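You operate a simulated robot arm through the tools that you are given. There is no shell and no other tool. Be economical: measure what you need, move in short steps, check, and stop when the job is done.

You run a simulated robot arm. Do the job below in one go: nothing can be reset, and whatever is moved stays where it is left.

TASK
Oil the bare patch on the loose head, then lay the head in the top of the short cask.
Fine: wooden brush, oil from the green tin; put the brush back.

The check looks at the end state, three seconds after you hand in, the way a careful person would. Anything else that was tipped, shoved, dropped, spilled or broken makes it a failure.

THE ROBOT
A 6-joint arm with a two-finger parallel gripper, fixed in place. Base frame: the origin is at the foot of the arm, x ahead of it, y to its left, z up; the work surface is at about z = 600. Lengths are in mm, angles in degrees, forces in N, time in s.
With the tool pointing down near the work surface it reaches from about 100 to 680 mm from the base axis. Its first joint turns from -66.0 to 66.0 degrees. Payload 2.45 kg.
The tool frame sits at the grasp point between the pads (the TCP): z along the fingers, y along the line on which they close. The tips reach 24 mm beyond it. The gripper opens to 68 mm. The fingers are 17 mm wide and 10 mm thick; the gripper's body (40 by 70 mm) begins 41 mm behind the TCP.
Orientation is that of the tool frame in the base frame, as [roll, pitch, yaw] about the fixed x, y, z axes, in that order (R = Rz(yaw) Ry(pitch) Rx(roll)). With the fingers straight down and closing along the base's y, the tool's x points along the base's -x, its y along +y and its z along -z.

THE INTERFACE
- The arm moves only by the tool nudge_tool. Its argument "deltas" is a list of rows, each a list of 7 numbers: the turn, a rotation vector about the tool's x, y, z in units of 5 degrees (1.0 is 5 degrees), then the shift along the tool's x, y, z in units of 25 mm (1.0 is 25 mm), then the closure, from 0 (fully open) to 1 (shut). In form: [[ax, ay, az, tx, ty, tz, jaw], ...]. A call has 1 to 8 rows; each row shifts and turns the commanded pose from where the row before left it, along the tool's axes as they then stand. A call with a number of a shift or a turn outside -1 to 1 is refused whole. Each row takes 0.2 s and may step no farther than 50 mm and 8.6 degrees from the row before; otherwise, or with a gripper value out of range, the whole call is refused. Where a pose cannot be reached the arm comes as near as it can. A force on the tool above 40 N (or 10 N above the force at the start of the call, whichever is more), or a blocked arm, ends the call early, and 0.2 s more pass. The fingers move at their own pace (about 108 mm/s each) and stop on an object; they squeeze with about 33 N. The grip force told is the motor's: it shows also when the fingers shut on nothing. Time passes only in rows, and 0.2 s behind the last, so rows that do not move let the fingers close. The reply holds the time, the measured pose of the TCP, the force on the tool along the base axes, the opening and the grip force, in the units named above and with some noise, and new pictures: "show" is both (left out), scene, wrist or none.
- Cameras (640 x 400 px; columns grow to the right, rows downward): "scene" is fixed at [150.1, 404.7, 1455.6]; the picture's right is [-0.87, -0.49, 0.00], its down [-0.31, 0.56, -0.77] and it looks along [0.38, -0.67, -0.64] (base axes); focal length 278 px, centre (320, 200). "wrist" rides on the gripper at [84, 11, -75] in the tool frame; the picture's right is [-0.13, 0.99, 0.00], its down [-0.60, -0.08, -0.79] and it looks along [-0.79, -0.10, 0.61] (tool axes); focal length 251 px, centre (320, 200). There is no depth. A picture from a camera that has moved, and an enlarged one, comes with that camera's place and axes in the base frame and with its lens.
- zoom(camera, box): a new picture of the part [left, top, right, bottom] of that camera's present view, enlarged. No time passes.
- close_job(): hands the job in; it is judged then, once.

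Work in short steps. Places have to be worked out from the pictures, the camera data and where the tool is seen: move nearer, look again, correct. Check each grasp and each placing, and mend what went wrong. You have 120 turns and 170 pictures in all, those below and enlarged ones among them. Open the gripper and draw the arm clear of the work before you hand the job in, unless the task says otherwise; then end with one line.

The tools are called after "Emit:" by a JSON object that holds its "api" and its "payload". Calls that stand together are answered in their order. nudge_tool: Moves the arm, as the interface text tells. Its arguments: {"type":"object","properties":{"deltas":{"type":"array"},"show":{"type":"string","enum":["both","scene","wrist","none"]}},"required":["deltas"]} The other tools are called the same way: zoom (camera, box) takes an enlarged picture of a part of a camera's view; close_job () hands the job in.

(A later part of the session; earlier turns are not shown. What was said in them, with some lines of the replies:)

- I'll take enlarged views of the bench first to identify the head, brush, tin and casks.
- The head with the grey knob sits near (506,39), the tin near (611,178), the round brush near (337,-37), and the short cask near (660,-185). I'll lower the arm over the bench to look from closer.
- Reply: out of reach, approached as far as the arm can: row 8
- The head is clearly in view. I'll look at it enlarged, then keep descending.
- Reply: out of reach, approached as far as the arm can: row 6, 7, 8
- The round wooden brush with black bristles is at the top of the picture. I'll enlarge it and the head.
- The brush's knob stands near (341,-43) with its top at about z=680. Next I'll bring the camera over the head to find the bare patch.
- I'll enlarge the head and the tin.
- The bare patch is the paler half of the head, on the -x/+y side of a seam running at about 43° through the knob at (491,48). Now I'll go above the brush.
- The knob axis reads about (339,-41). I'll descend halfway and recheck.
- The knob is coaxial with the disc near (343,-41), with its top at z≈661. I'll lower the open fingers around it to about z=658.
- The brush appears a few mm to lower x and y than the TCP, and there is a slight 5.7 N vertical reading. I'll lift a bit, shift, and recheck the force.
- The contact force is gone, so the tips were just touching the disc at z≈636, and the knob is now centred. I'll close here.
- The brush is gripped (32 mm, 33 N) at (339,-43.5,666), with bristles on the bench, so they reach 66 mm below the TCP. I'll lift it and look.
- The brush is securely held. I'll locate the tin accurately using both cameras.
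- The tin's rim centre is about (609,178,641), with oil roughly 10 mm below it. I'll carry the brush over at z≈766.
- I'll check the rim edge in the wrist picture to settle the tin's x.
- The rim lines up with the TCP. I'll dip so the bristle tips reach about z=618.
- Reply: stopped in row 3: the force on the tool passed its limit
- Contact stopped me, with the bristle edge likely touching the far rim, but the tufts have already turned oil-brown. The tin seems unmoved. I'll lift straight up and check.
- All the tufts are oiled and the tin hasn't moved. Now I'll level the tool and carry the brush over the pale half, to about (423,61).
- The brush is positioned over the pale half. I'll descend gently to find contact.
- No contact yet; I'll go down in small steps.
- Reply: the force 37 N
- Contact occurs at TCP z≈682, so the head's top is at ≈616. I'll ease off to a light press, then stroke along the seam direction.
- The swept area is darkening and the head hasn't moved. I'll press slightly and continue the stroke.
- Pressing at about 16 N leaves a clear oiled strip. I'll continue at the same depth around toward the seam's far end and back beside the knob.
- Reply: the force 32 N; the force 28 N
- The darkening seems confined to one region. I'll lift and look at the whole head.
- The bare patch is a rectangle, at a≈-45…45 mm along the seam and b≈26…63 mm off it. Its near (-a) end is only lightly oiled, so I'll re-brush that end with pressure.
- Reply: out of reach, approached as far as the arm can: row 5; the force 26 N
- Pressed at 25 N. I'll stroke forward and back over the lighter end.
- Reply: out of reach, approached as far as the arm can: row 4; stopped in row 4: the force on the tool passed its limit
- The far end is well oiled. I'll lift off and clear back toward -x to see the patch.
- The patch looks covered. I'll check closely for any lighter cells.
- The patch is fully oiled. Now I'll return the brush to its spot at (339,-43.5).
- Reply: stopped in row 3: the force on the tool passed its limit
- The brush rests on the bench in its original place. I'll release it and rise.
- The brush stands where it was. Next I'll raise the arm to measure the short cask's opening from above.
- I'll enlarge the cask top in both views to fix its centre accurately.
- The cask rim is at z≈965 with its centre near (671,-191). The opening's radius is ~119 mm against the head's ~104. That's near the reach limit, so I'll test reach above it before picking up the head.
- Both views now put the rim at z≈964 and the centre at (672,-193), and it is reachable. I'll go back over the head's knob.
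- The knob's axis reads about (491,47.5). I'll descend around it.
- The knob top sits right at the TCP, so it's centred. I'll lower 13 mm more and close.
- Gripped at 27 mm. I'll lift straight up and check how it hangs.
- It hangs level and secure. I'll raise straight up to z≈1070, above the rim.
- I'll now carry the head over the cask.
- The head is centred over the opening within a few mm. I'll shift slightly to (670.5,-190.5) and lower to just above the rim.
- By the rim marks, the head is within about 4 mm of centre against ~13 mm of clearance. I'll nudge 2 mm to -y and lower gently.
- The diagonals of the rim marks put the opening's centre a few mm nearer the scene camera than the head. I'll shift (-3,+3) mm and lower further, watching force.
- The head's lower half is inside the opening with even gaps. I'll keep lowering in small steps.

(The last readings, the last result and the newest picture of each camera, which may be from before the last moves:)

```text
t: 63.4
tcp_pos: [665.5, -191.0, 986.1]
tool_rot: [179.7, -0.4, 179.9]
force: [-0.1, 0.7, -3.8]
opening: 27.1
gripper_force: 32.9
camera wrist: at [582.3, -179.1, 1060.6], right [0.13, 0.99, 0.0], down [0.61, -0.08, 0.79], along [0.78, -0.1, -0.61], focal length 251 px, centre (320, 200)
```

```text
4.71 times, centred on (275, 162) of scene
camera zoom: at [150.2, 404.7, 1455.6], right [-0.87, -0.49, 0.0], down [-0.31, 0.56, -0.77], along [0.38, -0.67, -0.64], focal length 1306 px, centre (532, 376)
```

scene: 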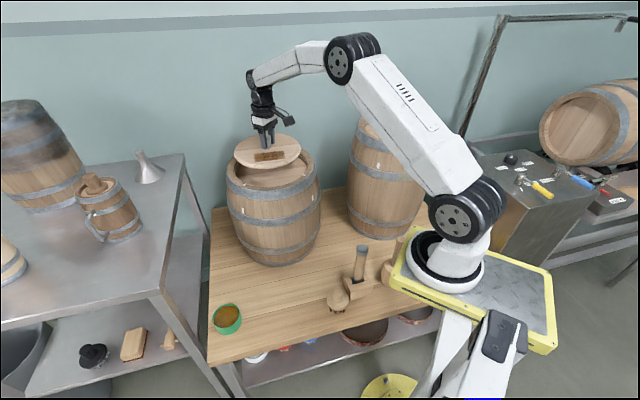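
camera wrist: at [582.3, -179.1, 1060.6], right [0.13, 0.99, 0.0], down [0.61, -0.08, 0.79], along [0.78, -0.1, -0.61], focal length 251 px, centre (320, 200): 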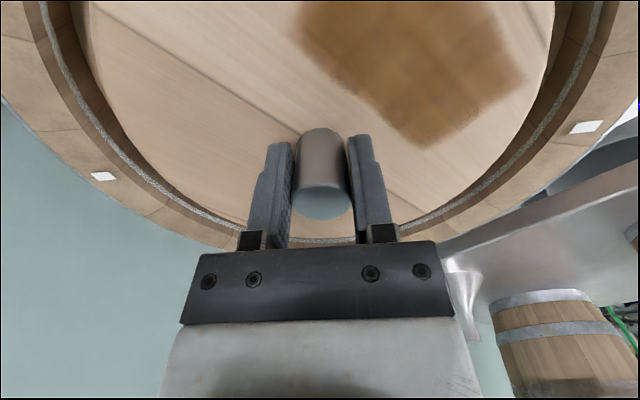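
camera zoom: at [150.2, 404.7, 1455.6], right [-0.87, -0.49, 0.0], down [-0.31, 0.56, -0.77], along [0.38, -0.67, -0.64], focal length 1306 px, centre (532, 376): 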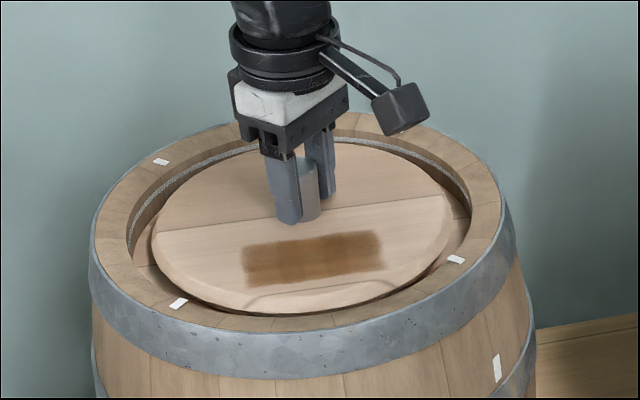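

Well centred inside the recess. I'll go further down to contact.

Emit:
{"api": "nudge_tool", "payload": {"deltas": [[0, 0, 0, 0, 0, 0.1, 1], [0, 0, 0, 0, 0, 0.1, 1], [0, 0, 0, 0, 0, 0, 1]], "show": "none"}}

Emit:
{"api": "zoom", "payload": {"camera": "scene", "box": [215, 120, 335, 205]}}

```text
t: 64.2
tcp_pos: [666.7, -190.2, 981.5]
tool_rot: [179.9, -0.1, 179.9]
force: [-0.4, -0.5, -3.7]
opening: 27.0
gripper_force: 33.1
```

```text
4.71 times, centred on (275, 162) of scene
camera zoom: at [150.2, 404.7, 1455.6], right [-0.87, -0.49, 0.0], down [-0.31, 0.56, -0.77], along [0.38, -0.67, -0.64], focal length 1306 px, centre (532, 376)
```

zoom: 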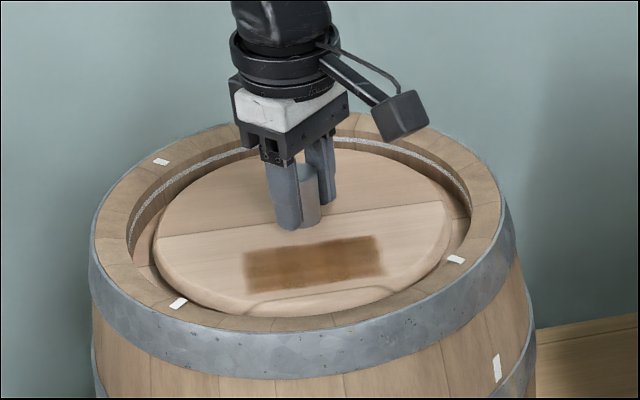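

Emit:
{"api": "nudge_tool", "payload": {"deltas": [[0, 0, 0, 0, 0, 0.08, 1], [0, 0, 0, 0, 0, 0.08, 1], [0, 0, 0, 0, 0, 0.08, 1], [0, 0, 0, 0, 0, 0, 1]], "show": "none"}}

Emit:
{"api": "zoom", "payload": {"camera": "scene", "box": [215, 120, 335, 205]}}

```text
t: 65.2
tcp_pos: [666.9, -190.6, 978.5]
tool_rot: [179.9, 0.1, 179.9]
force: [-6.4, 2.3, 24.1]
opening: 27.2
gripper_force: 33.2
```

```text
4.71 times, centred on (275, 162) of scene
camera zoom: at [149.4, 405.0, 1455.6], right [-0.87, -0.49, 0.0], down [-0.31, 0.56, -0.77], along [0.38, -0.67, -0.64], focal length 1306 px, centre (532, 376)
```

zoom: 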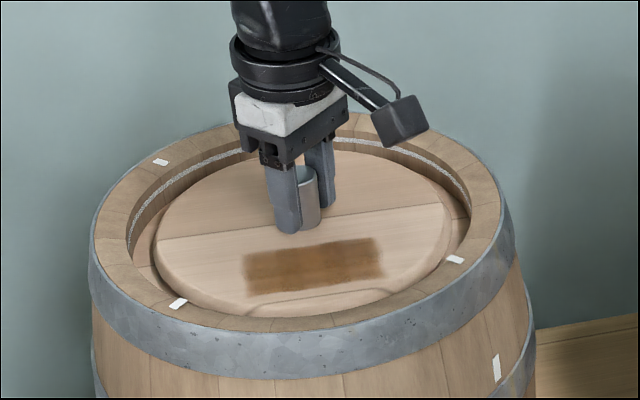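

Contact: the head rests on the floor of the recess. I'll ease off the pressure, open and withdraw straight up.

Emit:
{"api": "nudge_tool", "payload": {"deltas": [[0, 0, 0, 0, 0, -0.1, 1], [0, 0, 0, 0, 0, 0, 1], [0, 0, 0, 0, 0, 0, 0.4], [0, 0, 0, 0, 0, 0, 0], [0, 0, 0, 0, 0, 0, 0], [0, 0, 0, 0, 0, 0, 0]], "show": "none"}}

Emit:
{"api": "nudge_tool", "payload": {"deltas": [[0, 0, 0, 0, 0, -0.4, 0], [0, 0, 0, 0, 0, -0.8, 0], [0, 0, 0, 0, 0, -1, 0], [0, 0, 0, 0, 0, -1, 0], [0, 0, 0, 0, 0, -0.6, 0], [0, 0, 0, 0, 0, 0, 0]], "show": "both"}}

Emit:
{"api": "zoom", "payload": {"camera": "scene", "box": [215, 110, 335, 205]}}

```text
t: 66.6
tcp_pos: [665.8, -191.6, 976.9]
tool_rot: [179.8, -0.3, 179.9]
force: [0.7, -0.1, 0.1]
opening: 68.0
gripper_force: 0.0
```

```text
t: 68.0
tcp_pos: [667.4, -190.8, 1072.8]
tool_rot: [179.8, -0.2, 179.9]
force: [-0.5, 0.0, -0.6]
opening: 67.9
gripper_force: 0.1
camera wrist: at [583.7, -178.3, 1148.2], right [0.13, 0.99, 0.0], down [0.61, -0.08, 0.79], along [0.78, -0.1, -0.61], focal length 251 px, centre (320, 200)
```

scene: 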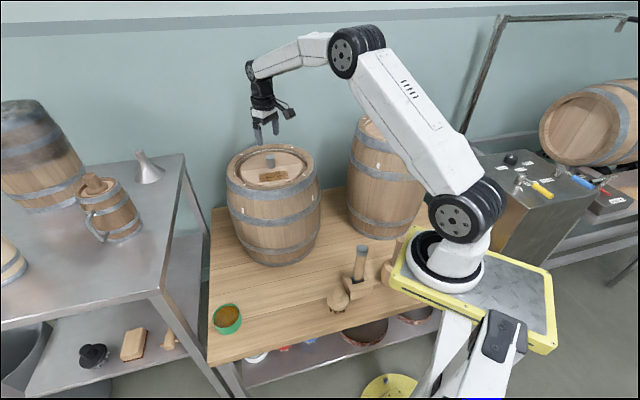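
wrist: 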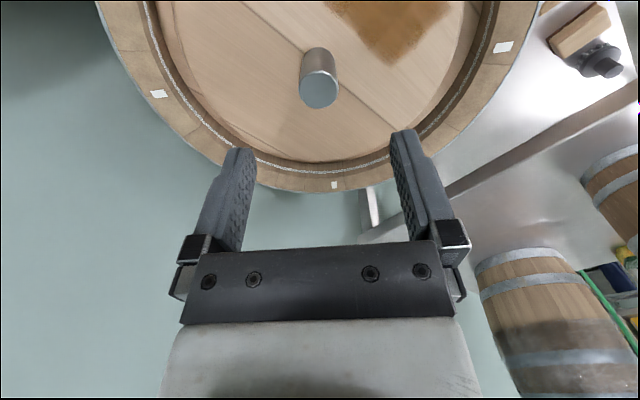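

```text
4.21 times, centred on (275, 158) of scene
camera zoom: at [150.1, 404.7, 1455.6], right [-0.87, -0.49, 0.0], down [-0.31, 0.56, -0.77], along [0.38, -0.67, -0.64], focal length 1168 px, centre (510, 379)
```

zoom: 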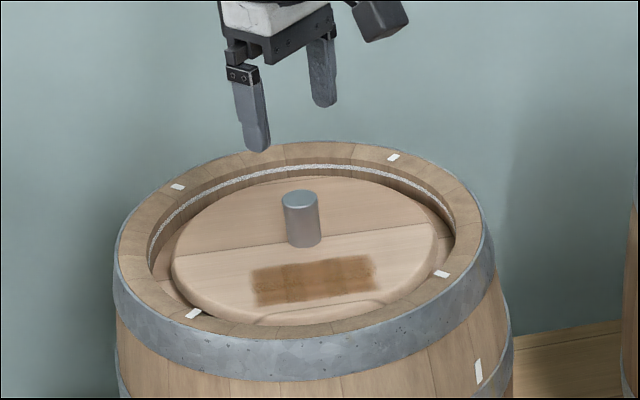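

The head lies flat in the cask, and the brush and tin are in place. I'll back the arm clear of the cask and take a last look.

Emit:
{"api": "nudge_tool", "payload": {"deltas": [[0, 0, 0, 0.9, 0.7, -0.6, 0], [0, 0, 0, 0.9, 0.7, -0.6, 0], [0, 0, 0, 0.9, 0.7, -0.3, 0], [0, 0, 0, 0.9, 0.7, 0, 0], [0, 0, 0, 0.9, 0.7, 0, 0], [0, 0, 0, 0.9, 0.7, 0, 0], [0, 0, 0, 0, 0, 0, 0]], "show": "scene"}}

Emit:
{"api": "zoom", "payload": {"camera": "scene", "box": [200, 130, 440, 350]}}

```text
t: 69.6
tcp_pos: [534.1, -86.0, 1110.6]
tool_rot: [179.7, -0.2, 180.0]
force: [0.6, 0.5, 1.0]
opening: 68.1
gripper_force: 0.1
```

scene: 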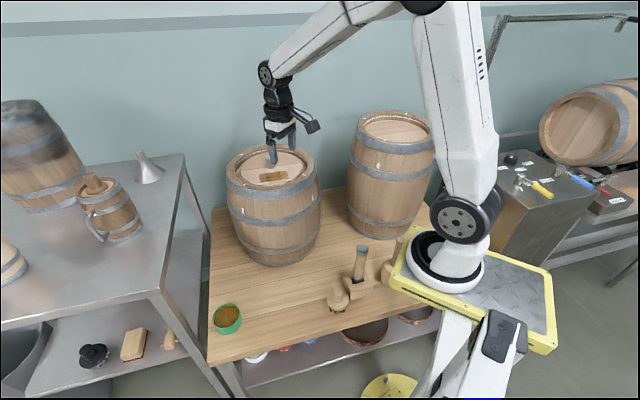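

```text
1.82 times, centred on (320, 240) of scene
camera zoom: at [150.1, 404.8, 1455.6], right [-0.87, -0.49, 0.0], down [-0.31, 0.56, -0.77], along [0.38, -0.67, -0.64], focal length 504 px, centre (320, 127)
```

zoom: 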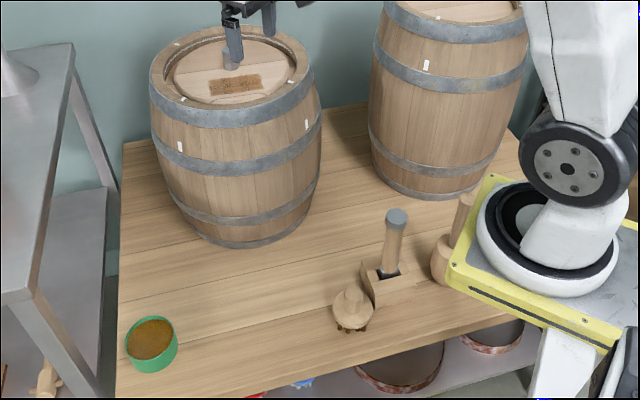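

Everything is in place and the arm is clear, so I'll hand in.

Emit:
{"api": "close_job", "payload": {}}

```text
The job is handed in.
```

I oiled the bare patch from the green tin with the wooden brush, put the brush back where it stood, and laid the head flat in the top of the short cask; nothing else looks moved or spilled in the last pictures.
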